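You operate a simulated robot arm through the tools that you are given. There is no shell and no other tool.

You are at the controls of a simulated robot arm. One attempt, no reset.

Task
Clear the chiller's NO FLOW fault and set it to 20 C.
Fine: switch off, open the red hose lever, switch on again.

Only the result counts: the job must be done as asked and must still hold three seconds after the hand-in. Knocking over, shifting, dropping, spilling or breaking anything else fails it.

Robot
A 6-joint arm with a two-finger gripper, fixed in place. Base frame: the origin is on the floor under the middle of its stand, x ahead of it, y to its left, z up. Lengths are in m, angles in rad, forces in N, time in s.
It reaches about 1.572 m from its shoulder. Its first joint turns from -2.897 to 2.897 rad. Payload 2.45 kg.
The TCP is the grasp point between the finger pads, 0.02 m short of the fingertips. In the tool frame z runs along the fingers and y along their closing line. The gripper opens to 0.14 m; its body begins 0.168 m behind the TCP.
Orientation is that of the tool frame in the base frame, as [roll, pitch, yaw] about the fixed x, y, z axes, in that order (R = Rz(yaw) Ry(pitch) Rx(roll)). With the fingers straight down and closing along the base's y, the tool's x points along the base's -x, its y along +y and its z along -z.

Tools
- The arm moves only by the tool arm_command. Its arguments are lists of equal length, an entry for each row: "translation": the shift along the tool's x, y, z in m, a list of three; "turn": the turn, a rotation vector about the tool's x, y, z in rad, a list of three; "jaw": the gripper command, from -1 (fully open) to 1 (shut), values between in proportion. In form: {"translation": [[dx, dy, dz], ...], "turn": [[rx, ry, rz], ...], "jaw": [jaw, ...]}. A call has 1 to 20 rows; each row shifts and turns the commanded pose from where the row before left it, along the tool's axes as they then stand. A row lasts 0.2 s, in which the tool goes at most 0.05 m and 0.15 rad; a call with a longer step from one row to the next is refused whole, and so is a gripper value outside its range. A pose out of reach is approached as far as the arm can. The call stops where the force on the tool passes 40 N (or 10 N more than at its start, if that is more) or the arm is blocked; 0.2 s more then pass. The fingers move at their own pace (about 0.045 m/s each) and stop on an object; they squeeze with about 38 N. The grip force told is the motor's: it shows also when the fingers shut on nothing. Time passes only in rows, and 0.2 s behind the last, so rows that do not move let the fingers close. It gives the time, the measured TCP pose, the force on the tool (base axes), the opening and the grip force at its end, in the units of the frame above (readings bear some noise), with the torque about the TCP (base axes, N m) and any sound that the robot's microphone picked up.
- Cameras (640 x 400 px; columns grow to the right, rows downward): "scene" is fixed at [0.2165, 0.6559, 1.0913]; the picture's right is [-0.31, -0.95, 0.00], its down [-0.59, 0.19, -0.78] and it looks along [0.75, -0.24, -0.62] (base axes); focal length 218 px, centre (320, 200). "wrist" rides on the gripper at [0.078, 0.011, -0.209] in the tool frame; the picture's right is [-0.14, 0.99, 0.00], its down [-0.92, -0.13, -0.37] and it looks along [-0.36, -0.05, 0.93] (tool axes); focal length 280 px, centre (320, 200). There is no depth. A picture from a camera that has moved, and an enlarged one, comes with that camera's place and axes in the base frame and with its lens. The place of the scene camera against the robot may be out by one fixed shift of up to 0.012 m in any direction.
- capture(camera): a new picture of that camera. It takes no simulated time.
- enlarge(camera, box): a new picture of the part [left, top, right, bottom] of that camera's present view, enlarged. It takes no simulated time.
- sign_off(): hands the job in; it is judged then, once.

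Places have to be worked out from the pictures, the camera data and where the tool is seen. Open the gripper and draw the arm clear of the work before you hand the job in, unless the task says otherwise.

The tools are called after "Request:" by a JSON object that holds its "api" and its "payload". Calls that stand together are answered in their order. arm_command: Moves the arm, as the interface text tells. Its arguments: {"type":"object","properties":{"translation":{"type":"array","items":{"type":"array","items":{"type":"number"}}},"turn":{"type":"array","items":{"type":"array","items":{"type":"number"}}},"jaw":{"type":"array","items":{"type":"number"}}},"required":["translation","turn","jaw"]} The other tools are called the same way: capture (camera) takes a picture; enlarge (camera, box) takes an enlarged picture of a part of a camera's view; sign_off () hands the job in.

At the start:

```text
time_s: 0.0
tcp_pos: [0.6314, 0.3801, 0.9508]
orientation: [3.141, 0.001, 3.141]
contact_force: [0.8, 0.0, -0.5]
wrist_torque: [-0.03, 0.0, -0.02]
finger_gap: 0.1399
grip_force: 0.1
```

scene: 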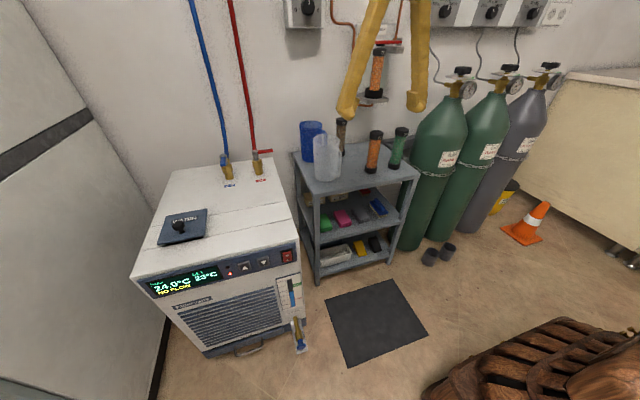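
wrist: 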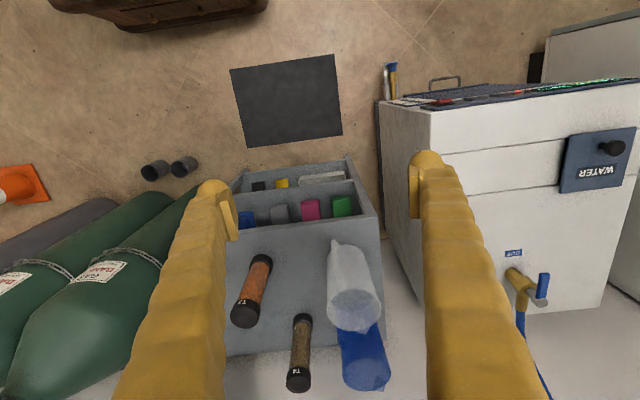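

I'll begin by looking closely at the chiller panel, the hoses and their levers.

Request:
{"api": "enlarge", "payload": {"camera": "scene", "box": [130, 230, 310, 360]}}

Request:
{"api": "enlarge", "payload": {"camera": "scene", "box": [190, 130, 290, 200]}}

Request:
{"api": "enlarge", "payload": {"camera": "wrist", "box": [380, 60, 640, 320]}}

```text
3.08 times, centred on (220, 295) of scene
camera zoom: at [0.2165, 0.6559, 1.0913], right [-0.31, -0.95, 0.0], down [-0.59, 0.19, -0.78], along [0.75, -0.24, -0.62], focal length 670 px, centre (628, -92)
```

zoom: 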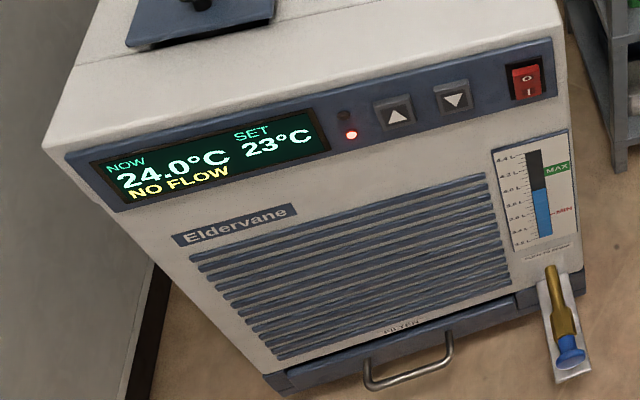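

```text
5.71 times, centred on (240, 165) of scene
camera zoom: at [0.2165, 0.6559, 1.0913], right [-0.31, -0.95, 0.0], down [-0.59, 0.19, -0.78], along [0.75, -0.24, -0.62], focal length 1243 px, centre (777, 400)
```

zoom: 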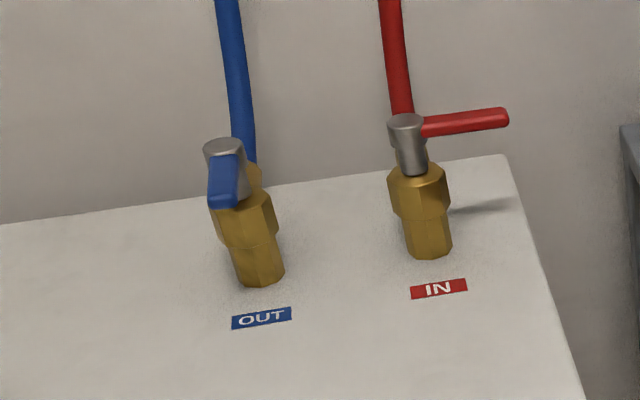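

```text
1.54 times, centred on (510, 190) of wrist
camera zoom: at [0.5536, 0.3919, 1.161], right [0.14, 0.99, 0.0], down [0.92, -0.13, 0.37], along [0.36, -0.05, -0.93], focal length 431 px, centre (28, 215)
```

zoom: 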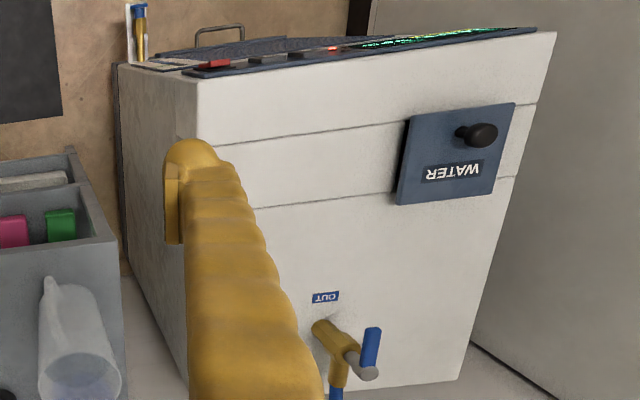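

The chiller front face looks to be at about x≈0.61, y 0.60–0.98, with its top at z≈0.65. The red lever (IN) is near (0.98, 0.62, 0.74) and points along -y. I'll back the tool toward the robot with the jaws closing, so I can look at the fingers and the panel.

Request:
{"api": "arm_command", "payload": {"translation": [[0.05, 0.03, 0], [0.05, 0.03, 0], [0.05, 0.03, 0], [0.05, 0.03, 0], [0, 0, 0], [0, 0, 0], [0, 0, 0]], "turn": [[0, 0, 0], [0, 0, 0], [0, 0, 0], [0, 0, 0], [0, 0, 0], [0, 0, 0], [0, 0, 0]], "jaw": [1, 1, 1, 1, 1, 1, 1]}}

Request:
{"api": "capture", "payload": {"camera": "wrist"}}

Request:
{"api": "capture", "payload": {"camera": "scene"}}

```text
refused: row 1 steps farther than a row can; nothing moved
```

```text
taken
camera wrist: at [0.5536, 0.3919, 1.161], right [0.14, 0.99, 0.0], down [0.92, -0.13, 0.37], along [0.36, -0.05, -0.93], focal length 280 px, centre (320, 200)
```

wrist: 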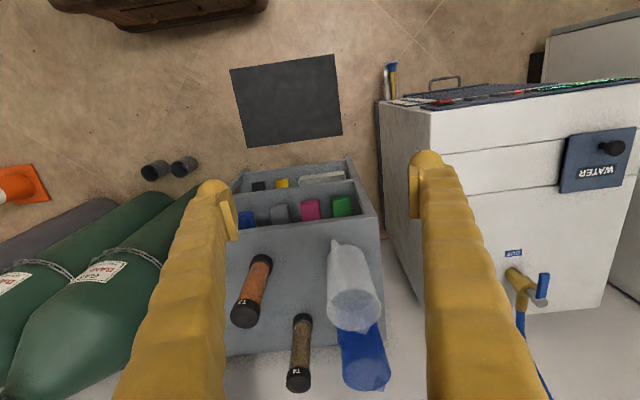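

```text
taken
```

scene: 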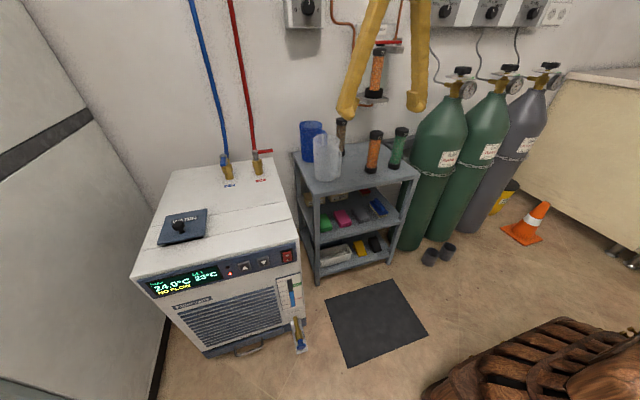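

The step limit applies to the total distance of a row, so nothing moved. I'll repeat the move with smaller steps.

Request:
{"api": "arm_command", "payload": {"translation": [[0.04, 0.025, 0], [0.04, 0.025, 0], [0.04, 0.025, 0], [0.04, 0.025, 0], [0.04, 0.025, 0], [0, 0, 0], [0, 0, 0], [0, 0, 0]], "turn": [[0, 0, 0], [0, 0, 0], [0, 0, 0], [0, 0, 0], [0, 0, 0], [0, 0, 0], [0, 0, 0], [0, 0, 0]], "jaw": [1, 1, 1, 1, 1, 1, 1, 1]}}

Request:
{"api": "capture", "payload": {"camera": "wrist"}}

Request:
{"api": "capture", "payload": {"camera": "scene"}}

```text
time_s: 1.8
tcp_pos: [0.4318, 0.5073, 0.9511]
orientation: [-3.142, 0.001, -3.142]
contact_force: [-0.4, 0.1, 0.0]
wrist_torque: [-0.01, 0.01, -0.02]
finger_gap: 0.0001
grip_force: 16.0
```

```text
taken
camera wrist: at [0.3549, 0.5182, 1.1594], right [0.14, 0.99, 0.0], down [0.92, -0.13, 0.37], along [0.36, -0.05, -0.93], focal length 280 px, centre (320, 200)
```

wrist: 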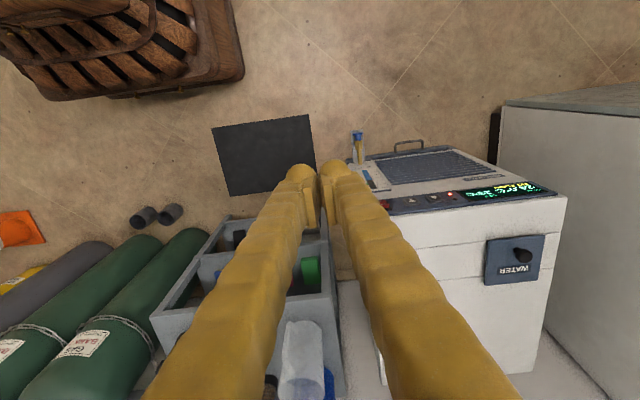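

```text
taken
```

scene: 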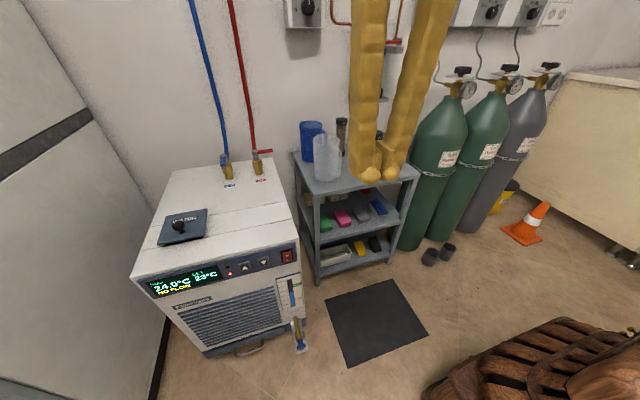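

Closed, the two fingertips span roughly 5 cm, so I'll press with a single fingertip and the jaw open. Next I'll tilt the tool toward horizontal (pointing +x) in stages.

Request:
{"api": "arm_command", "payload": {"translation": [[0, 0, 0], [0, 0, 0], [0, 0, 0], [0, 0, 0], [0, 0, 0], [0, 0, 0]], "turn": [[0, -0.14, 0], [0, -0.14, 0], [0, -0.14, 0], [0, -0.14, 0], [0, -0.14, 0], [0, -0.14, 0]], "jaw": [-1, -1, -1, -1, -1, -1]}}

Request:
{"api": "capture", "payload": {"camera": "wrist"}}

Request:
{"api": "capture", "payload": {"camera": "scene"}}

```text
time_s: 2.9
tcp_pos: [0.4445, 0.4876, 0.8561]
orientation: [-2.982, 0.497, -3.091]
contact_force: [-0.2, 0.4, 0.3]
wrist_torque: [-0.01, -0.07, 0.0]
finger_gap: 0.0935
grip_force: 0.1
stopped in row 5: the arm was blocked; the commanded pose is now the measured one
```

```text
taken
camera wrist: at [0.2766, 0.5238, 0.9983], right [0.15, 0.99, -0.07], down [0.63, -0.04, 0.78], along [0.76, -0.16, -0.63], focal length 280 px, centre (320, 200)
```

wrist: 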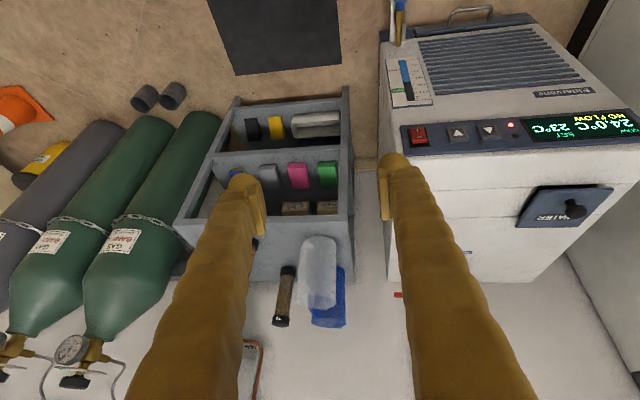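

```text
taken
```

scene: 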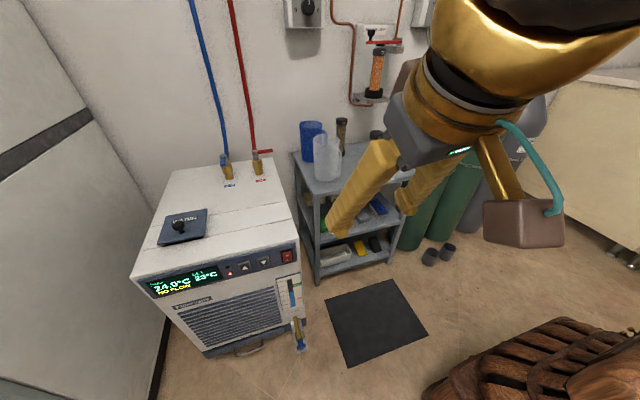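

The arm hit a limit because it is folded so close to its base. Tilting only about 0.5 rad is enough for pressing with a fingertip, so I'll move forward and correct the small unintended roll and yaw.

Request:
{"api": "arm_command", "payload": {"translation": [[-0.0351, 0.001, 0.0191], [-0.0351, 0.02, 0.0191], [-0.0351, 0.02, 0.0191], [0, 0, 0]], "turn": [[-0.136, 0, 0], [0, 0, 0.0445], [0, 0, 0], [0, 0, 0]], "jaw": [-1, -1, -1, -1]}}

Request:
{"api": "capture", "payload": {"camera": "wrist"}}

Request:
{"api": "capture", "payload": {"camera": "scene"}}

```text
time_s: 3.9
tcp_pos: [0.5607, 0.5329, 0.86]
orientation: [3.135, 0.5, -3.138]
contact_force: [0.4, -0.3, -0.6]
wrist_torque: [0.0, -0.01, -0.05]
finger_gap: 0.1397
grip_force: 0.0
```

```text
taken
camera wrist: at [0.3922, 0.543, 1.0056], right [0.11, 0.99, 0.07], down [0.63, -0.13, 0.76], along [0.77, -0.04, -0.64], focal length 280 px, centre (320, 200)
```

wrist: 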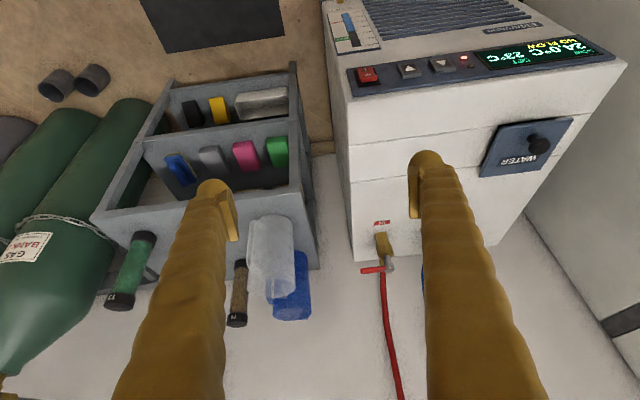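

```text
taken
```

scene: 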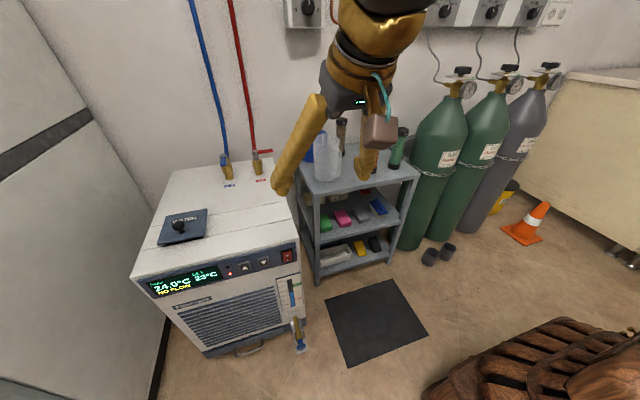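

The tool is now cleanly tilted, pointing forward and down. I'll enlarge the wrist view of the panel and of the red valve to pin down their positions.

Request:
{"api": "enlarge", "payload": {"camera": "wrist", "box": [320, 0, 640, 200]}}

Request:
{"api": "enlarge", "payload": {"camera": "wrist", "box": [330, 200, 430, 400]}}

Request:
{"api": "enlarge", "payload": {"camera": "scene", "box": [210, 235, 310, 305]}}

```text
2.00 times, centred on (480, 100) of wrist
camera zoom: at [0.3922, 0.543, 1.0056], right [0.11, 0.99, 0.07], down [0.63, -0.13, 0.76], along [0.77, -0.04, -0.64], focal length 561 px, centre (0, 400)
```

zoom: 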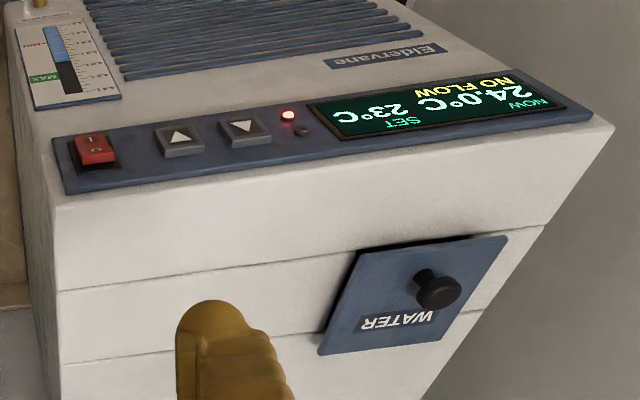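

```text
2.00 times, centred on (380, 300) of wrist
camera zoom: at [0.3922, 0.543, 1.0056], right [0.11, 0.99, 0.07], down [0.63, -0.13, 0.76], along [0.77, -0.04, -0.64], focal length 561 px, centre (200, 0)
```

zoom: 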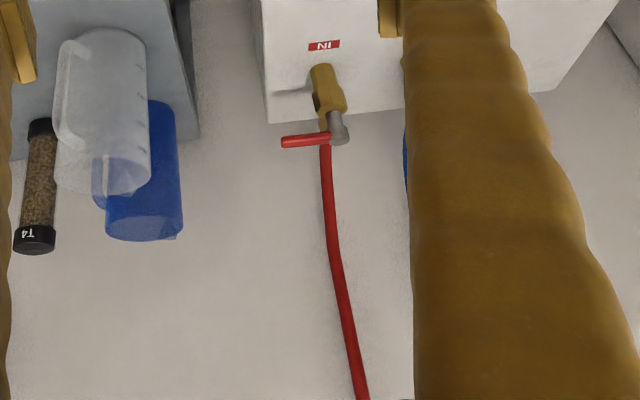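

```text
5.71 times, centred on (260, 270) of scene
camera zoom: at [0.2165, 0.6559, 1.0913], right [-0.31, -0.95, 0.0], down [-0.59, 0.19, -0.78], along [0.75, -0.24, -0.62], focal length 1243 px, centre (663, -200)
```

zoom: 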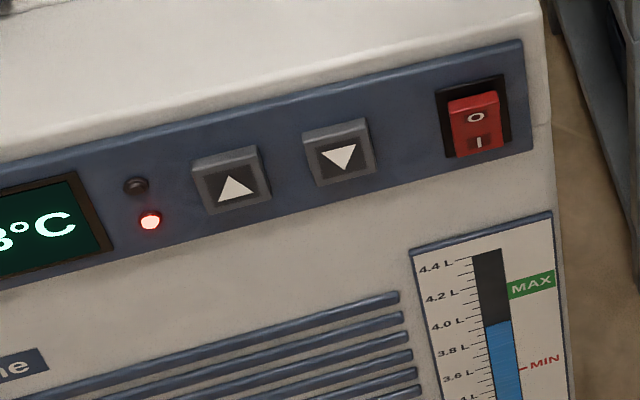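

The rocker is at about (0.61, 0.624, 0.58), with its "O" half on top and raised, so the chiller is ON. ▼ is at y≈0.687 and ▲ at y≈0.735. The left finger (TCP y+0.09) already lines up with the rocker, so I'll lower it in front of the panel, staying clear of it.

Request:
{"api": "arm_command", "payload": {"translation": [[0.0216, 0, 0.0305], [0.0216, 0, 0.0305], [0.0216, 0, 0.0305], [0.0216, 0, 0.0305], [0.0216, 0, 0.0305], [0.0216, 0, 0.0305], [0.0216, 0, 0.0305], [0, 0, 0]], "turn": [[0, 0, 0], [0, 0, 0], [0, 0, 0], [0, 0, 0], [0, 0, 0], [0, 0, 0], [0, 0, 0], [0, 0, 0]], "jaw": [-1, -1, -1, -1, -1, -1, -1, -1]}}

Request:
{"api": "capture", "payload": {"camera": "wrist"}}

Request:
{"api": "capture", "payload": {"camera": "scene"}}

```text
time_s: 5.7
tcp_pos: [0.5285, 0.5328, 0.6006]
orientation: [3.134, 0.499, -3.137]
contact_force: [0.3, -0.2, 0.3]
wrist_torque: [0.01, 0.0, -0.02]
finger_gap: 0.1402
grip_force: 0.0
```

```text
taken
camera wrist: at [0.3598, 0.5429, 0.7451], right [0.11, 0.99, 0.07], down [0.63, -0.13, 0.76], along [0.77, -0.04, -0.64], focal length 280 px, centre (320, 200)
```

wrist: 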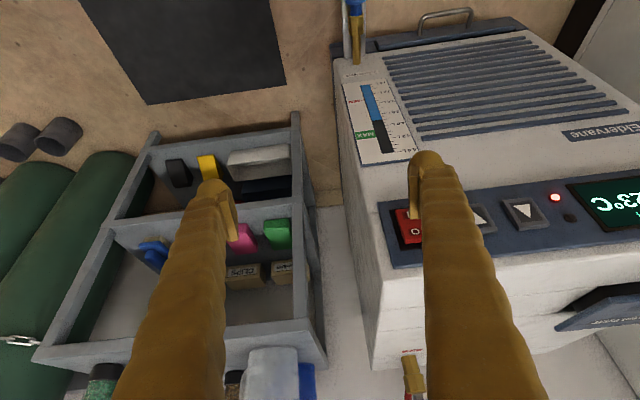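

```text
taken
```

scene: 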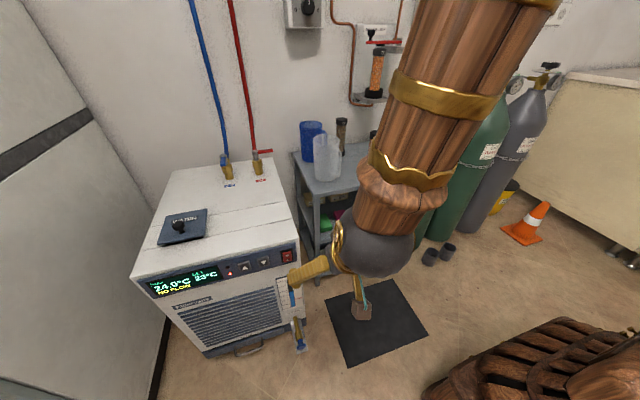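

The fingertip sits about 5 cm in front of the panel, as predicted. I'll zoom in on both views to check its alignment with the rocker.

Request:
{"api": "enlarge", "payload": {"camera": "scene", "box": [240, 230, 340, 300]}}

Request:
{"api": "enlarge", "payload": {"camera": "wrist", "box": [360, 130, 560, 280]}}

```text
5.71 times, centred on (290, 265) of scene
camera zoom: at [0.2165, 0.6559, 1.0913], right [-0.31, -0.95, 0.0], down [-0.59, 0.19, -0.78], along [0.75, -0.24, -0.62], focal length 1243 px, centre (491, -171)
```

zoom: 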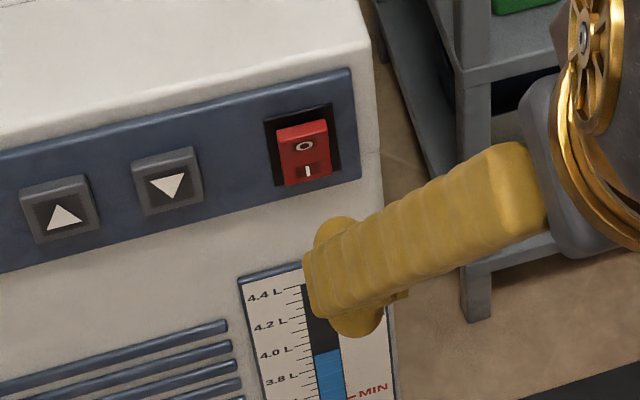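

```text
2.67 times, centred on (460, 205) of wrist
camera zoom: at [0.3598, 0.5429, 0.7451], right [0.11, 0.99, 0.07], down [0.63, -0.13, 0.76], along [0.77, -0.04, -0.64], focal length 748 px, centre (-53, 187)
```

zoom: 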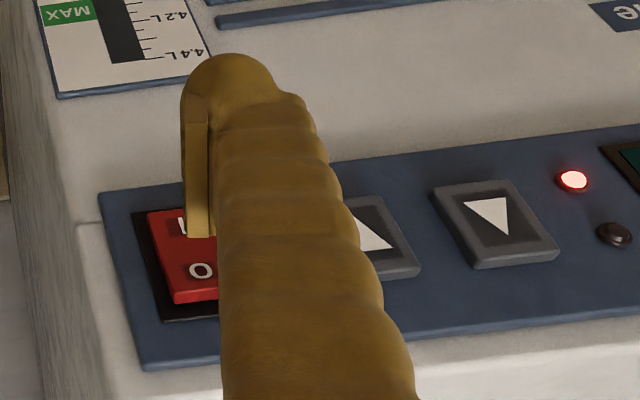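

The pads are thin discs about 5 cm wide on the inner side of each finger, so the left pad's front rim (about TCP+0.024 in x, +0.006 in z) will touch first. "O" is at about (0.605, 0.623, 0.595). I'll shift slightly left, then creep forward in small steps.

Request:
{"api": "arm_command", "payload": {"translation": [[-0.0152, 0.0055, 0.0103], [-0.0152, 0.0055, 0.0103], [-0.00351, 0, 0.00192], [-0.00351, 0, 0.00192], [-0.00351, 0, 0.00192], [0, 0, 0]], "turn": [[0, 0, 0], [0, 0, 0], [0, 0, 0], [0, 0, 0], [0, 0, 0], [0, 0, 0]], "jaw": [-1, -1, -1, -1, -1, -1]}}

Request:
{"api": "enlarge", "payload": {"camera": "scene", "box": [240, 230, 340, 300]}}

Request:
{"api": "enlarge", "payload": {"camera": "wrist", "box": [360, 130, 560, 280]}}

```text
time_s: 7.1
tcp_pos: [0.5773, 0.5451, 0.5948]
orientation: [3.134, 0.498, -3.138]
contact_force: [-0.4, 0.3, 0.5]
wrist_torque: [0.0, 0.0, -0.02]
finger_gap: 0.1402
grip_force: 0.0
```

```text
5.71 times, centred on (290, 265) of scene
camera zoom: at [0.2165, 0.6559, 1.0913], right [-0.31, -0.95, 0.0], down [-0.59, 0.19, -0.78], along [0.75, -0.24, -0.62], focal length 1243 px, centre (491, -171)
```

zoom: 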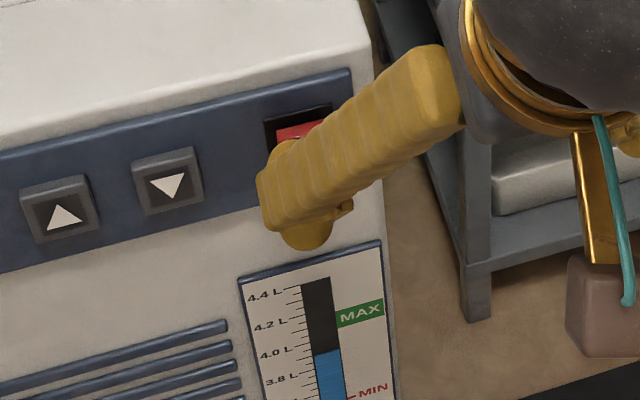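

```text
2.67 times, centred on (460, 205) of wrist
camera zoom: at [0.4096, 0.5548, 0.742], right [0.11, 0.99, 0.07], down [0.63, -0.13, 0.76], along [0.77, -0.04, -0.64], focal length 748 px, centre (-53, 187)
```

zoom: 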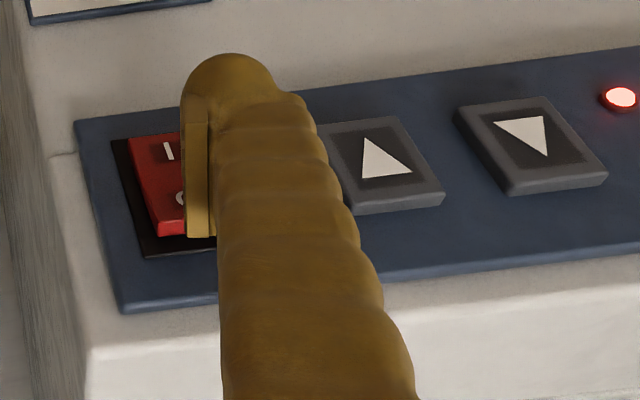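

There is no contact yet and the pad looks well placed in front of the O half. I'll creep forward further.

Request:
{"api": "arm_command", "payload": {"translation": [[-0.00351, 0, 0.00192], [-0.00351, 0, 0.00192], [0, 0, 0]], "turn": [[0, 0, 0], [0, 0, 0], [0, 0, 0]], "jaw": [-1, -1, -1]}}

Request:
{"api": "enlarge", "payload": {"camera": "scene", "box": [240, 230, 340, 300]}}

Request:
{"api": "enlarge", "payload": {"camera": "wrist", "box": [360, 130, 560, 280]}}

```text
time_s: 7.9
tcp_pos: [0.5852, 0.5446, 0.5956]
orientation: [3.135, 0.499, -3.137]
contact_force: [-0.2, 0.4, -0.4]
wrist_torque: [0.0, 0.02, -0.01]
finger_gap: 0.1398
grip_force: 0.2
```

```text
5.71 times, centred on (290, 265) of scene
camera zoom: at [0.2165, 0.6559, 1.0913], right [-0.31, -0.95, 0.0], down [-0.59, 0.19, -0.78], along [0.75, -0.24, -0.62], focal length 1243 px, centre (491, -171)
```

zoom: 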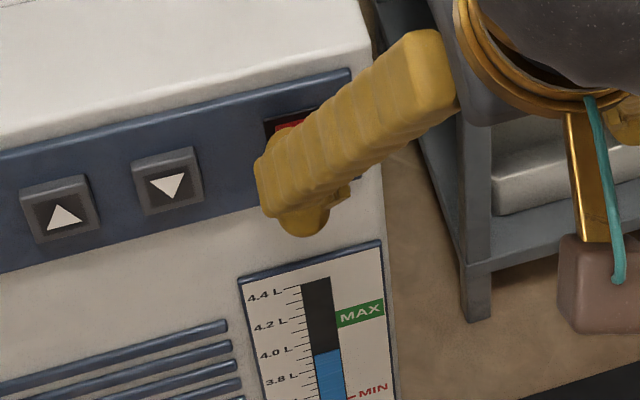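

```text
2.67 times, centred on (460, 205) of wrist
camera zoom: at [0.4171, 0.5545, 0.7418], right [0.11, 0.99, 0.07], down [0.63, -0.13, 0.76], along [0.77, -0.04, -0.64], focal length 748 px, centre (-53, 187)
```

zoom: 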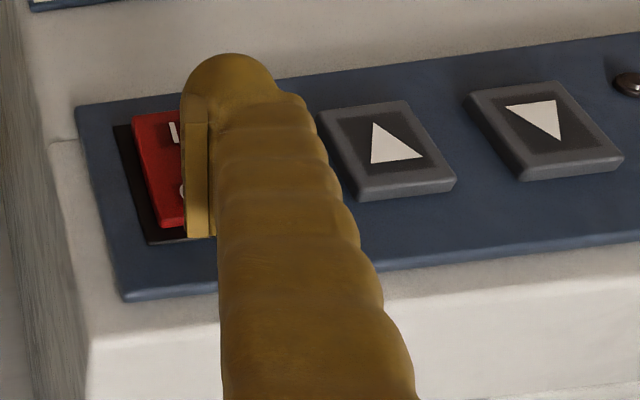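

Still no contact force is registered. I'll continue a few millimetres further.

Request:
{"api": "arm_command", "payload": {"translation": [[-0.00351, 0, 0.00192], [-0.00351, 0, 0.00192], [0, 0, 0]], "turn": [[0, 0, 0], [0, 0, 0], [0, 0, 0]], "jaw": [-1, -1, -1]}}

Request:
{"api": "enlarge", "payload": {"camera": "scene", "box": [140, 220, 340, 320]}}

Request:
{"api": "enlarge", "payload": {"camera": "wrist", "box": [360, 130, 560, 280]}}

```text
time_s: 8.3
tcp_pos: [0.5876, 0.5448, 0.5953]
orientation: [3.136, 0.494, -3.133]
contact_force: [-6.0, -1.4, 2.4]
wrist_torque: [0.18, -0.06, 0.5]
finger_gap: 0.14
grip_force: 0.1
stopped in row 2: the force on the tool passed its limit at 50 N (the readings are from after the stop); the commanded pose is now the measured one
```

```text
3.20 times, centred on (240, 270) of scene
camera zoom: at [0.2165, 0.6559, 1.0913], right [-0.31, -0.95, 0.0], down [-0.59, 0.19, -0.78], along [0.75, -0.24, -0.62], focal length 696 px, centre (576, -24)
```

zoom: 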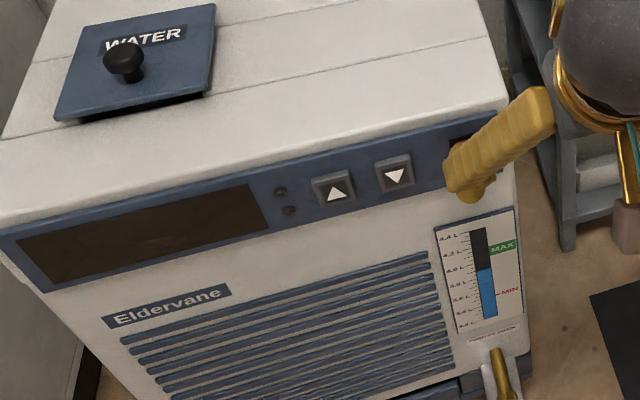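

```text
2.67 times, centred on (460, 205) of wrist
camera zoom: at [0.4196, 0.5542, 0.7421], right [0.11, 0.99, 0.07], down [0.64, -0.12, 0.76], along [0.76, -0.04, -0.65], focal length 748 px, centre (-53, 187)
```

zoom: 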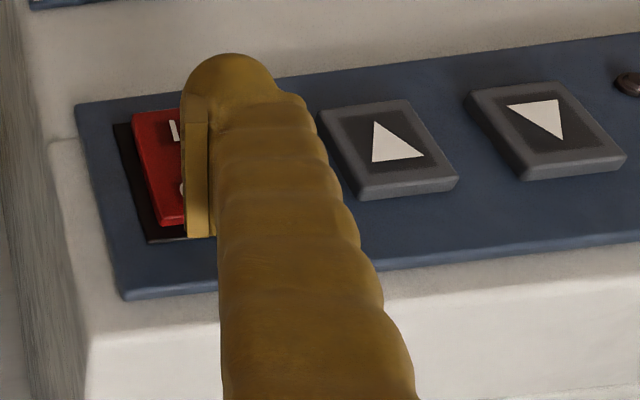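

The display went dark, so the chiller is now OFF. I'll back away from the panel, check the switch, then rise.

Request:
{"api": "arm_command", "payload": {"translation": [[0.0395, 0, -0.0216], [0.0176, 0, -0.0096], [0, 0, 0]], "turn": [[0, 0, 0], [0, 0, 0], [0, 0, 0]], "jaw": [-1, -1, -1]}}

Request:
{"api": "enlarge", "payload": {"camera": "scene", "box": [140, 220, 340, 320]}}

Request:
{"api": "enlarge", "payload": {"camera": "wrist", "box": [360, 130, 560, 280]}}

```text
time_s: 9.2
tcp_pos: [0.5233, 0.5449, 0.5944]
orientation: [3.137, 0.496, -3.136]
contact_force: [-0.1, -0.2, -0.5]
wrist_torque: [0.03, 0.01, 0.01]
finger_gap: 0.14
grip_force: 0.1
```

```text
3.20 times, centred on (240, 270) of scene
camera zoom: at [0.2165, 0.6559, 1.0913], right [-0.31, -0.95, 0.0], down [-0.59, 0.19, -0.78], along [0.75, -0.24, -0.62], focal length 696 px, centre (576, -24)
```

zoom: 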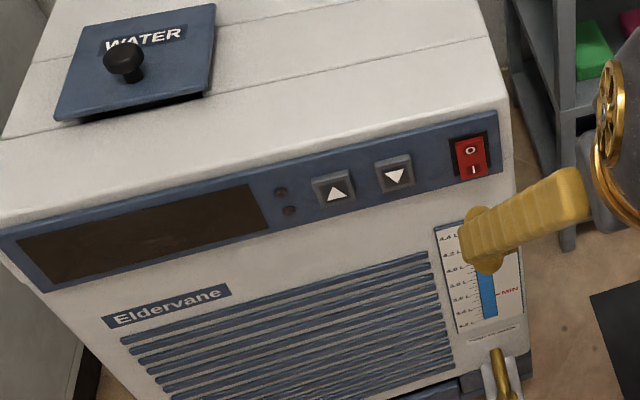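

```text
2.67 times, centred on (460, 205) of wrist
camera zoom: at [0.3555, 0.5536, 0.7414], right [0.11, 0.99, 0.07], down [0.64, -0.12, 0.76], along [0.76, -0.04, -0.64], focal length 748 px, centre (-53, 187)
```

zoom: 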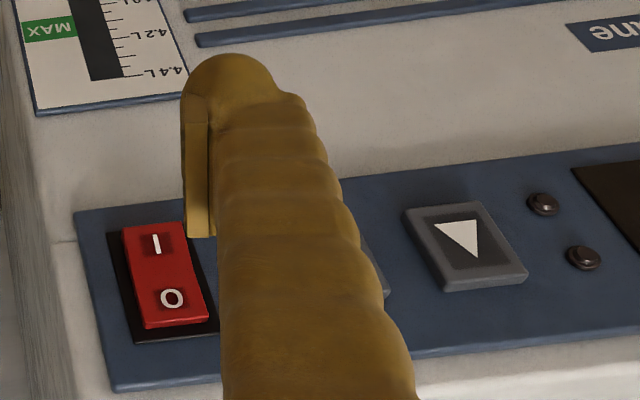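

The switch now shows O pressed in and the display is dark. I'll raise the arm, close the jaws and move above the chiller for a closer look at the red lever.

Request:
{"api": "arm_command", "payload": {"translation": [[-0.0183, 0, -0.0336], [-0.0183, 0, -0.0336], [-0.0183, 0, -0.0336], [-0.0183, 0, -0.0336], [-0.0183, 0, -0.0336], [-0.0183, 0, -0.0336], [-0.0183, 0, -0.0336], [-0.0183, 0, -0.0336], [-0.0329, 0, 0.018], [-0.0329, 0, 0.018], [-0.0329, 0, 0.018], [-0.0329, 0, 0.018], [-0.0329, 0, 0.018], [-0.0329, 0, 0.018], [-0.0329, 0, 0.018], [0, 0, 0]], "turn": [[0, 0, 0], [0, 0, 0], [0, 0, 0], [0, 0, 0], [0, 0, 0], [0, 0, 0], [0, 0, 0], [0, 0, 0], [0, 0, 0], [0, 0, 0], [0, 0, 0], [0, 0, 0], [0, 0, 0], [0, 0, 0], [0, 0, 0], [0, 0, 0]], "jaw": [-1, -1, -1, -1, -1, -1, -1, -1, 1, 1, 1, 1, 1, 1, 1, 1]}}

Request:
{"api": "capture", "payload": {"camera": "wrist"}}

Request:
{"api": "capture", "payload": {"camera": "scene"}}

```text
time_s: 12.6
tcp_pos: [0.7874, 0.5431, 0.9007]
orientation: [3.136, 0.496, -3.135]
contact_force: [0.4, 0.4, 1.0]
wrist_torque: [-0.02, -0.01, 0.0]
finger_gap: 0.0003
grip_force: 15.6
```

```text
taken
camera wrist: at [0.6196, 0.5523, 1.0469], right [0.11, 0.99, 0.07], down [0.64, -0.12, 0.76], along [0.76, -0.04, -0.64], focal length 280 px, centre (320, 200)
```

wrist: 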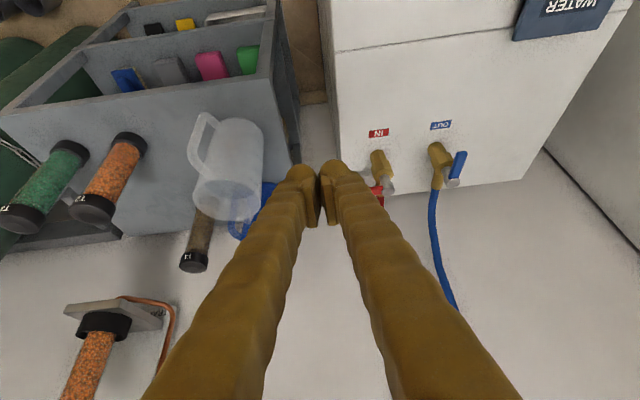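

```text
taken
```

scene: 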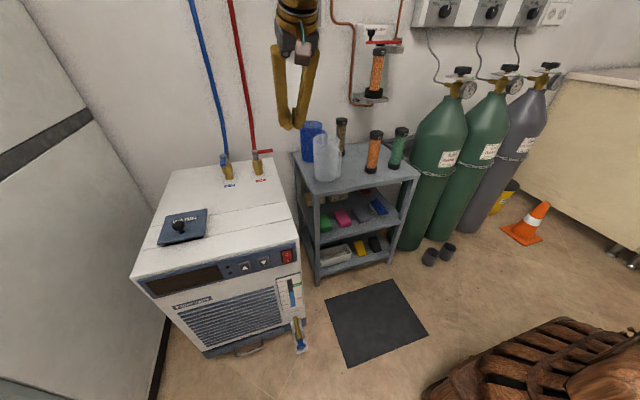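

The fingers partly hide the red lever, so I'll slide right by 0.12 m at this height for an unobstructed look.

Request:
{"api": "arm_command", "payload": {"translation": [[0, -0.04, 0], [0, -0.04, 0], [0, -0.04, 0], [0, 0, 0]], "turn": [[0, 0, 0], [0, 0, 0], [0, 0, 0], [0, 0, 0]], "jaw": [1, 1, 1, 1]}}

Request:
{"api": "capture", "payload": {"camera": "wrist"}}

Request:
{"api": "enlarge", "payload": {"camera": "wrist", "box": [360, 100, 560, 225]}}

Request:
{"api": "enlarge", "payload": {"camera": "scene", "box": [200, 100, 360, 200]}}

```text
time_s: 13.6
tcp_pos: [0.786, 0.4225, 0.9006]
orientation: [3.137, 0.495, -3.134]
contact_force: [0.7, 0.0, -0.3]
wrist_torque: [-0.03, -0.03, 0.01]
finger_gap: 0.0
grip_force: 29.1
```

```text
taken
camera wrist: at [0.6192, 0.4325, 1.0463], right [0.11, 0.99, 0.07], down [0.64, -0.13, 0.76], along [0.76, -0.04, -0.64], focal length 280 px, centre (320, 200)
```

wrist: 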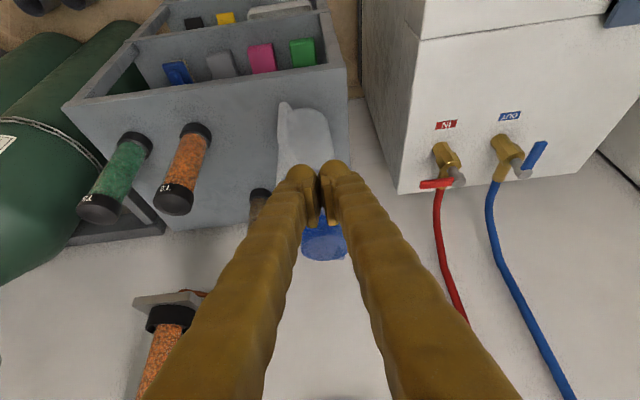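

```text
3.20 times, centred on (460, 162) of wrist
camera zoom: at [0.6192, 0.4325, 1.0463], right [0.11, 0.99, 0.07], down [0.64, -0.13, 0.76], along [0.76, -0.04, -0.64], focal length 897 px, centre (-128, 320)
```

zoom: 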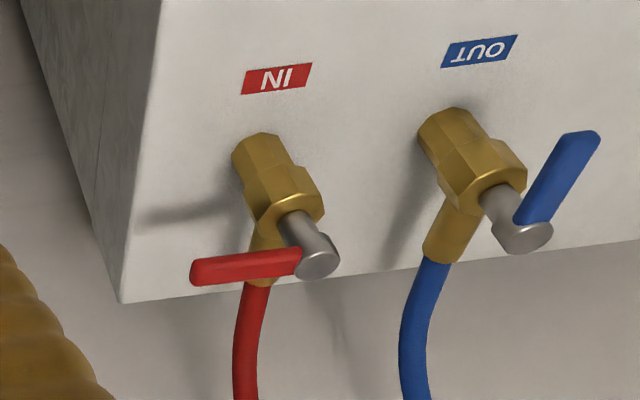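

```text
4.00 times, centred on (280, 150) of scene
camera zoom: at [0.2165, 0.6559, 1.0913], right [-0.31, -0.95, 0.0], down [-0.59, 0.19, -0.78], along [0.75, -0.24, -0.62], focal length 870 px, centre (480, 400)
```

zoom: 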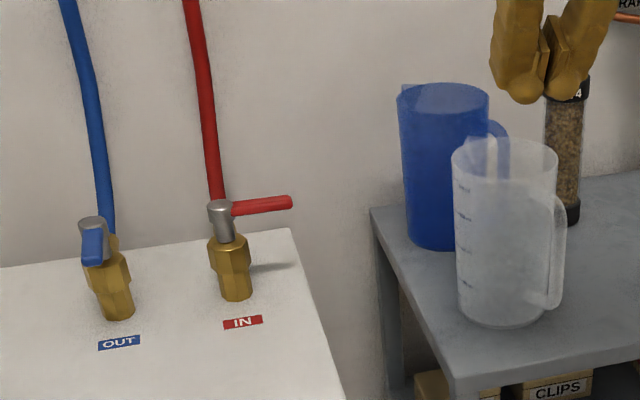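

From two wrist views the red stem is at about (0.995, 0.655), and the lever runs along -y to about y=0.589 at z≈0.723. There is free space behind it. With closed fingers I'll go to just behind the lever at a safe height, around (1.055, 0.597, 0.90).

Request:
{"api": "arm_command", "payload": {"translation": [[-0.034, 0.0247, 0.0185], [-0.034, 0.0247, 0.0185], [-0.034, 0.0247, 0.0185], [-0.034, 0.0247, 0.0185], [-0.034, 0.0247, 0.0185], [-0.034, 0.0247, 0.0185], [-0.034, 0.0247, 0.0185], [0, 0, 0]], "turn": [[0, 0, 0], [0, 0, 0], [0, 0, 0], [0, 0, 0], [0, 0, 0], [0, 0, 0], [0, 0, 0], [0, 0, 0]], "jaw": [1, 1, 1, 1, 1, 1, 1, 1]}}

Request:
{"api": "capture", "payload": {"camera": "wrist"}}

Request:
{"api": "enlarge", "payload": {"camera": "scene", "box": [200, 80, 360, 180]}}

```text
time_s: 15.3
tcp_pos: [1.056, 0.6025, 0.9019]
orientation: [3.137, 0.495, -3.136]
contact_force: [0.3, -0.5, 0.2]
wrist_torque: [-0.02, -0.01, -0.01]
finger_gap: 0.0
grip_force: 30.2
```

```text
taken
camera wrist: at [0.8879, 0.612, 1.0479], right [0.11, 0.99, 0.07], down [0.64, -0.13, 0.76], along [0.76, -0.04, -0.64], focal length 280 px, centre (320, 200)
```

wrist: 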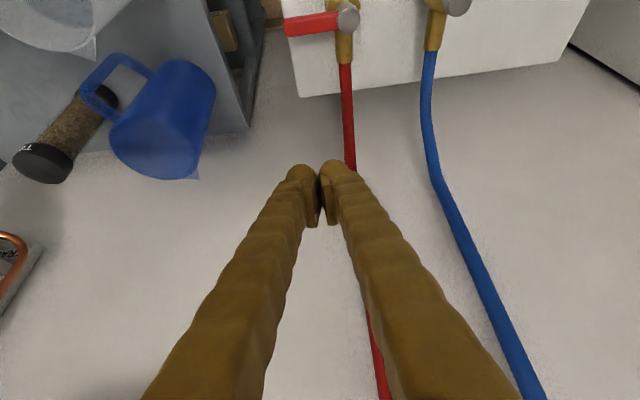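

```text
4.00 times, centred on (280, 130) of scene
camera zoom: at [0.2165, 0.6559, 1.0913], right [-0.31, -0.95, 0.0], down [-0.59, 0.19, -0.78], along [0.75, -0.24, -0.62], focal length 870 px, centre (480, 480)
```

zoom: 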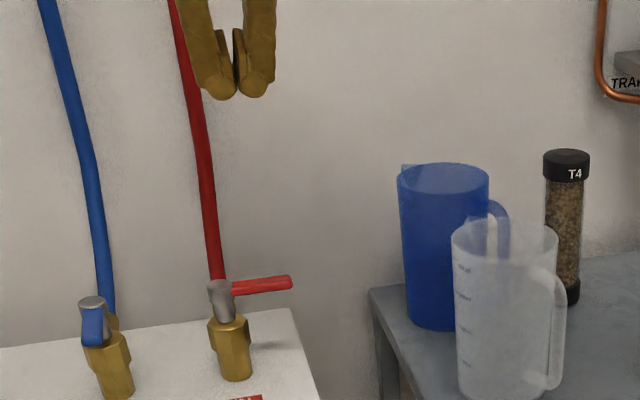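

The new wrist view gives the stem at about (0.990, 0.652) and the lever tip at y≈0.589. The fingers are behind the lever with room, so I'll descend to lever height.

Request:
{"api": "arm_command", "payload": {"translation": [[0.0176, -0.0012, 0.0301], [0.0176, -0.0012, 0.0301], [0.0176, -0.0012, 0.0301], [0.0176, -0.0012, 0.0301], [0, 0, 0]], "turn": [[0, 0, 0], [0, 0, 0], [0, 0, 0], [0, 0, 0], [0, 0, 0]], "jaw": [1, 1, 1, 1, 1]}}

Request:
{"api": "capture", "payload": {"camera": "wrist"}}

Request:
{"api": "enlarge", "payload": {"camera": "scene", "box": [200, 80, 360, 180]}}

```text
time_s: 16.6
tcp_pos: [1.0518, 0.5993, 0.7611]
orientation: [3.136, 0.496, -3.134]
contact_force: [0.6, 0.3, 0.7]
wrist_torque: [0.01, -0.01, 0.01]
finger_gap: 0.0
grip_force: 30.0
```

```text
taken
camera wrist: at [0.8853, 0.6088, 0.9083], right [0.11, 0.99, 0.07], down [0.64, -0.13, 0.76], along [0.76, -0.04, -0.64], focal length 280 px, centre (320, 200)
```

wrist: 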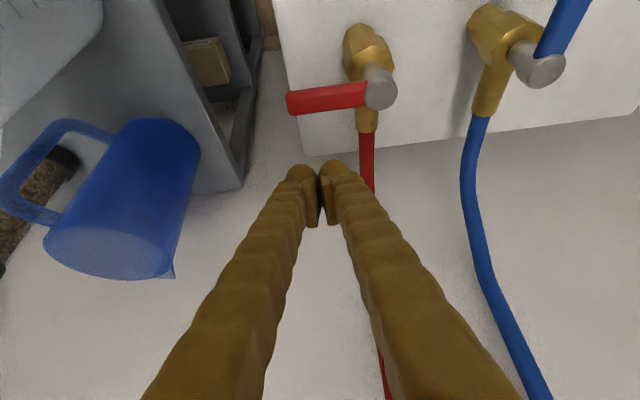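

```text
4.00 times, centred on (280, 130) of scene
camera zoom: at [0.2165, 0.6559, 1.0913], right [-0.31, -0.95, 0.0], down [-0.59, 0.19, -0.78], along [0.75, -0.24, -0.62], focal length 870 px, centre (480, 480)
```

zoom: 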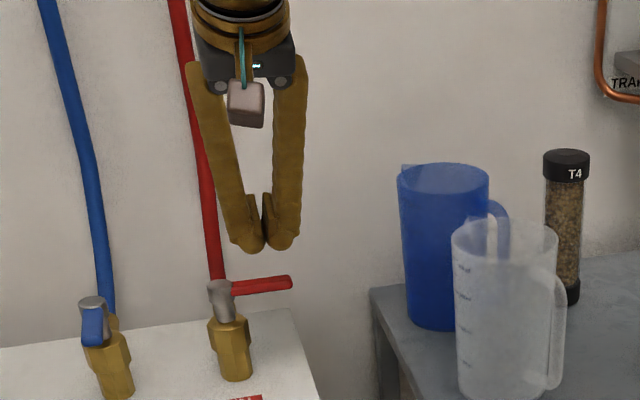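

Triangulating two wrist views gives the stem top at (0.990, 0.652, 0.728) and the lever tip at about (0.987, 0.588, 0.728). I'll descend the last 3 cm, still about 3 cm behind the lever.

Request:
{"api": "arm_command", "payload": {"translation": [[0.0157, 0, 0.029], [0, 0, 0]], "turn": [[0, 0, 0], [0, 0, 0]], "jaw": [1, 1]}}

Request:
{"api": "capture", "payload": {"camera": "wrist"}}

Request:
{"api": "enlarge", "payload": {"camera": "scene", "box": [200, 100, 320, 175]}}

```text
time_s: 17.1
tcp_pos: [1.0516, 0.5978, 0.7283]
orientation: [3.137, 0.495, -3.135]
contact_force: [-0.1, -0.2, 0.6]
wrist_torque: [0.02, -0.01, -0.03]
finger_gap: 0.0
grip_force: 29.2
```

```text
taken
camera wrist: at [0.883, 0.6076, 0.8743], right [0.11, 0.99, 0.07], down [0.64, -0.12, 0.76], along [0.76, -0.04, -0.65], focal length 280 px, centre (320, 200)
```

wrist: 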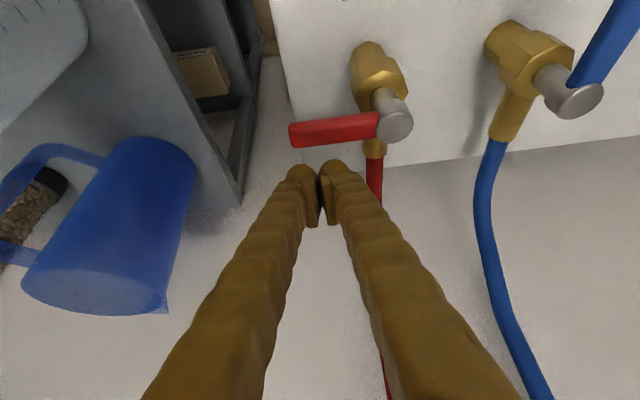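

```text
5.33 times, centred on (260, 138) of scene
camera zoom: at [0.2165, 0.6559, 1.0913], right [-0.31, -0.95, 0.0], down [-0.59, 0.19, -0.78], along [0.75, -0.24, -0.62], focal length 1160 px, centre (640, 533)
```

zoom: 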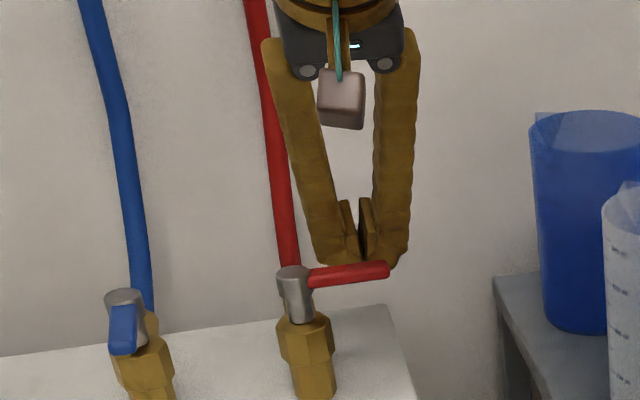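

The fingertips are behind the lever at its height. I'll now pull slowly toward -x to make contact and begin rotating the lever.

Request:
{"api": "arm_command", "payload": {"translation": [[0.0088, -0.0015, -0.00475], [0.0088, -0.0015, -0.00475], [0.0088, -0.0015, -0.00475], [0.0088, -0.0015, -0.00475], [0, 0, 0]], "turn": [[0, 0, 0], [0, 0, 0], [0, 0, 0], [0, 0, 0], [0, 0, 0]], "jaw": [1, 1, 1, 1, 1]}}

Request:
{"api": "capture", "payload": {"camera": "wrist"}}

Request:
{"api": "enlarge", "payload": {"camera": "scene", "box": [200, 100, 320, 175]}}

```text
time_s: 18.4
tcp_pos: [1.0113, 0.59, 0.7284]
orientation: [3.137, 0.495, -3.135]
contact_force: [2.1, 0.6, 1.5]
wrist_torque: [0.06, 0.05, -0.03]
finger_gap: 0.0
grip_force: 29.9
```

```text
taken
camera wrist: at [0.8441, 0.5999, 0.874], right [0.11, 0.99, 0.07], down [0.64, -0.13, 0.76], along [0.76, -0.04, -0.64], focal length 280 px, centre (320, 200)
```

wrist: 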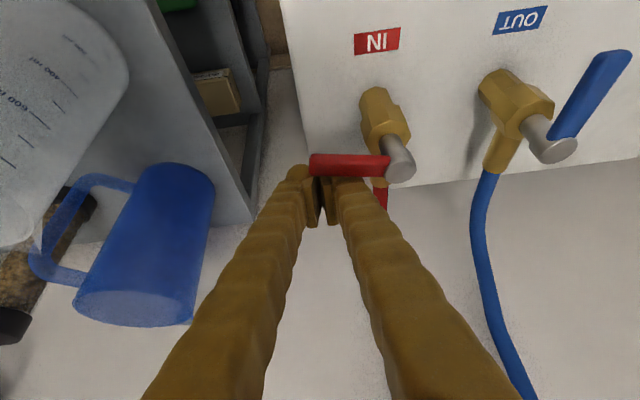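

```text
5.33 times, centred on (260, 138) of scene
camera zoom: at [0.2165, 0.6559, 1.0913], right [-0.31, -0.95, 0.0], down [-0.59, 0.19, -0.78], along [0.75, -0.24, -0.62], focal length 1160 px, centre (640, 533)
```

zoom: 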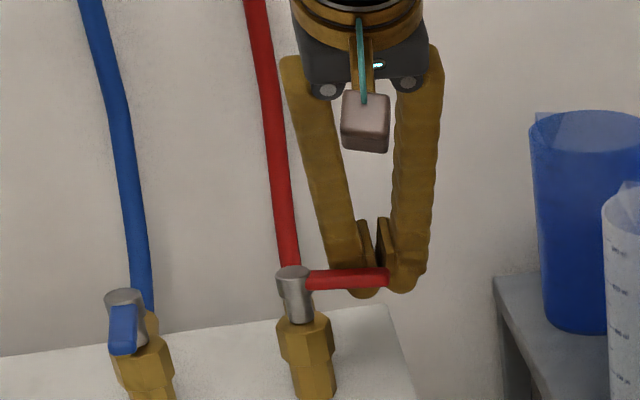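

Contact is made with only a light force and the lever has begun to turn. I'll continue pulling toward -x.

Request:
{"api": "arm_command", "payload": {"translation": [[0.0088, 0, -0.00475], [0.0088, 0, -0.00475], [0.0088, 0, -0.00475], [0, 0, 0]], "turn": [[0, 0, 0], [0, 0, 0], [0, 0, 0], [0, 0, 0]], "jaw": [1, 1, 1, 1]}}

Request:
{"api": "capture", "payload": {"camera": "wrist"}}

Request:
{"api": "enlarge", "payload": {"camera": "scene", "box": [200, 100, 320, 175]}}

```text
time_s: 19.4
tcp_pos: [0.9815, 0.5909, 0.7286]
orientation: [3.135, 0.496, -3.135]
contact_force: [-0.7, -0.7, -0.3]
wrist_torque: [0.01, 0.0, 0.01]
finger_gap: 0.0
grip_force: 28.9
```

```text
taken
camera wrist: at [0.8138, 0.6004, 0.8747], right [0.11, 0.99, 0.07], down [0.64, -0.12, 0.76], along [0.76, -0.04, -0.64], focal length 280 px, centre (320, 200)
```

wrist: 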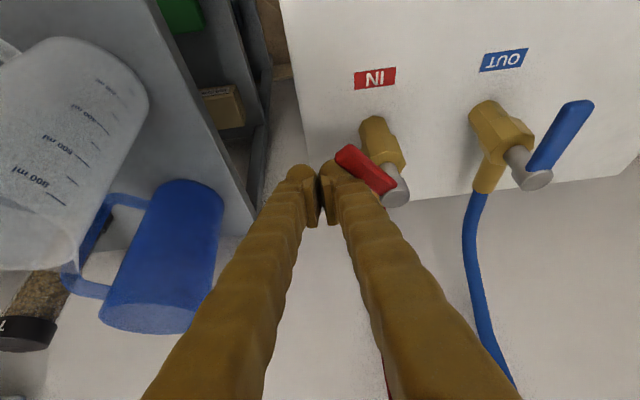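

```text
5.33 times, centred on (260, 138) of scene
camera zoom: at [0.2165, 0.6559, 1.0913], right [-0.31, -0.95, 0.0], down [-0.59, 0.19, -0.78], along [0.75, -0.24, -0.62], focal length 1160 px, centre (640, 533)
```

zoom: 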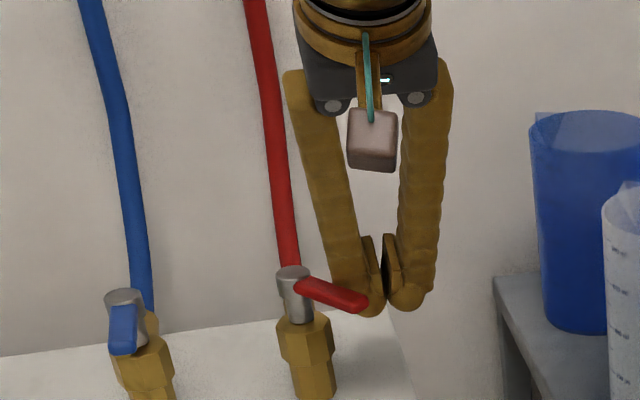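

The lever has turned about half-way with low force. I'll now sweep diagonally (-x, +y) to bring it parallel with the blue one.

Request:
{"api": "arm_command", "payload": {"translation": [[0.01056, 0.002, -0.0057], [0.0088, 0.006, -0.00475], [0.0044, 0.006, -0.0024], [0, 0, 0]], "turn": [[0, 0, 0], [0, 0, 0], [0, 0, 0], [0, 0, 0]], "jaw": [1, 1, 1, 1]}}

Request:
{"api": "capture", "payload": {"camera": "wrist"}}

Request:
{"api": "enlarge", "payload": {"camera": "scene", "box": [200, 100, 320, 175]}}

```text
time_s: 20.4
tcp_pos: [0.9553, 0.6049, 0.7295]
orientation: [3.136, 0.495, -3.134]
contact_force: [0.2, -0.6, 0.0]
wrist_torque: [0.01, 0.01, 0.0]
finger_gap: 0.0001
grip_force: 29.2
```

```text
taken
camera wrist: at [0.7874, 0.6131, 0.8746], right [0.11, 0.99, 0.07], down [0.64, -0.12, 0.76], along [0.76, -0.04, -0.64], focal length 280 px, centre (320, 200)
```

wrist: 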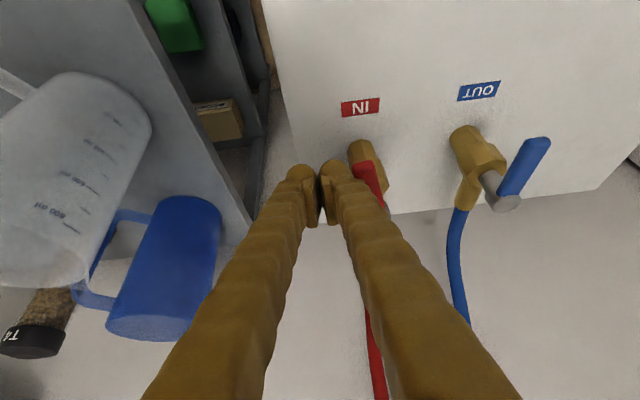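

```text
5.33 times, centred on (260, 138) of scene
camera zoom: at [0.2165, 0.6559, 1.0913], right [-0.31, -0.95, 0.0], down [-0.59, 0.19, -0.78], along [0.75, -0.24, -0.62], focal length 1160 px, centre (640, 533)
```

zoom: 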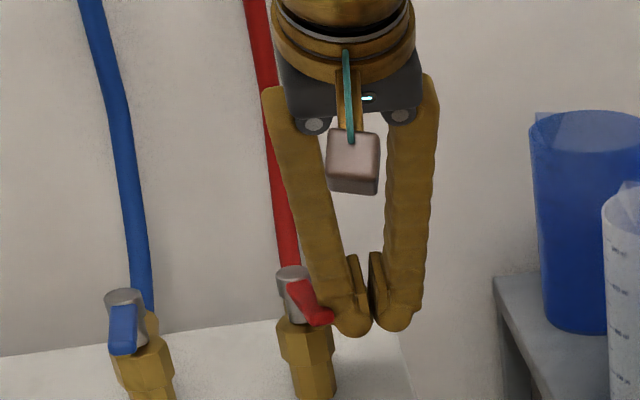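

The lever is roughly 65–70° round now. I'll push a bit more to the left (+y) to finish the quarter turn.

Request:
{"api": "arm_command", "payload": {"translation": [[0.0044, 0.006, -0.0024], [0.0018, 0.006, -0.00095], [0, 0, 0]], "turn": [[0, 0, 0], [0, 0, 0], [0, 0, 0]], "jaw": [1, 1, 1]}}

Request:
{"api": "capture", "payload": {"camera": "wrist"}}

Request:
{"api": "enlarge", "payload": {"camera": "scene", "box": [200, 100, 320, 175]}}

```text
time_s: 21.1
tcp_pos: [0.9475, 0.6163, 0.7272]
orientation: [3.137, 0.495, -3.135]
contact_force: [1.5, -7.2, 3.8]
wrist_torque: [0.12, 0.07, 0.12]
finger_gap: 0.0
grip_force: 29.6
```

```text
taken
camera wrist: at [0.7804, 0.625, 0.874], right [0.11, 0.99, 0.07], down [0.64, -0.12, 0.76], along [0.76, -0.04, -0.64], focal length 280 px, centre (320, 200)
```

wrist: 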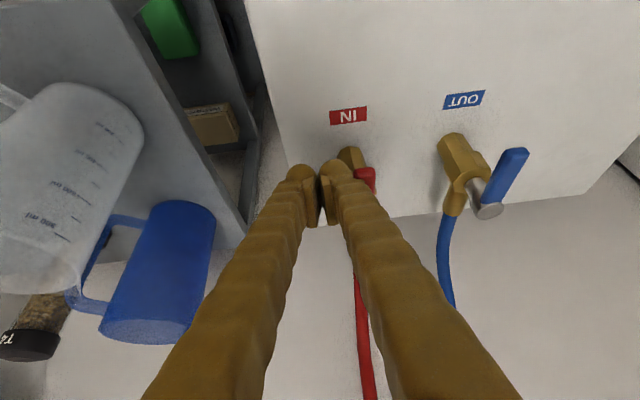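

```text
5.33 times, centred on (260, 138) of scene
camera zoom: at [0.2165, 0.6559, 1.0913], right [-0.31, -0.95, 0.0], down [-0.59, 0.19, -0.78], along [0.75, -0.24, -0.62], focal length 1160 px, centre (640, 533)
```

zoom: 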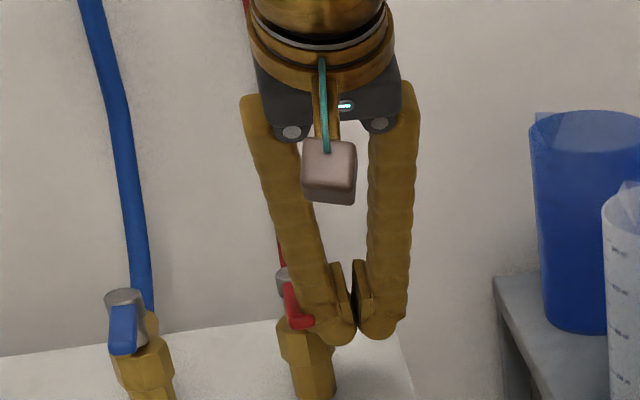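

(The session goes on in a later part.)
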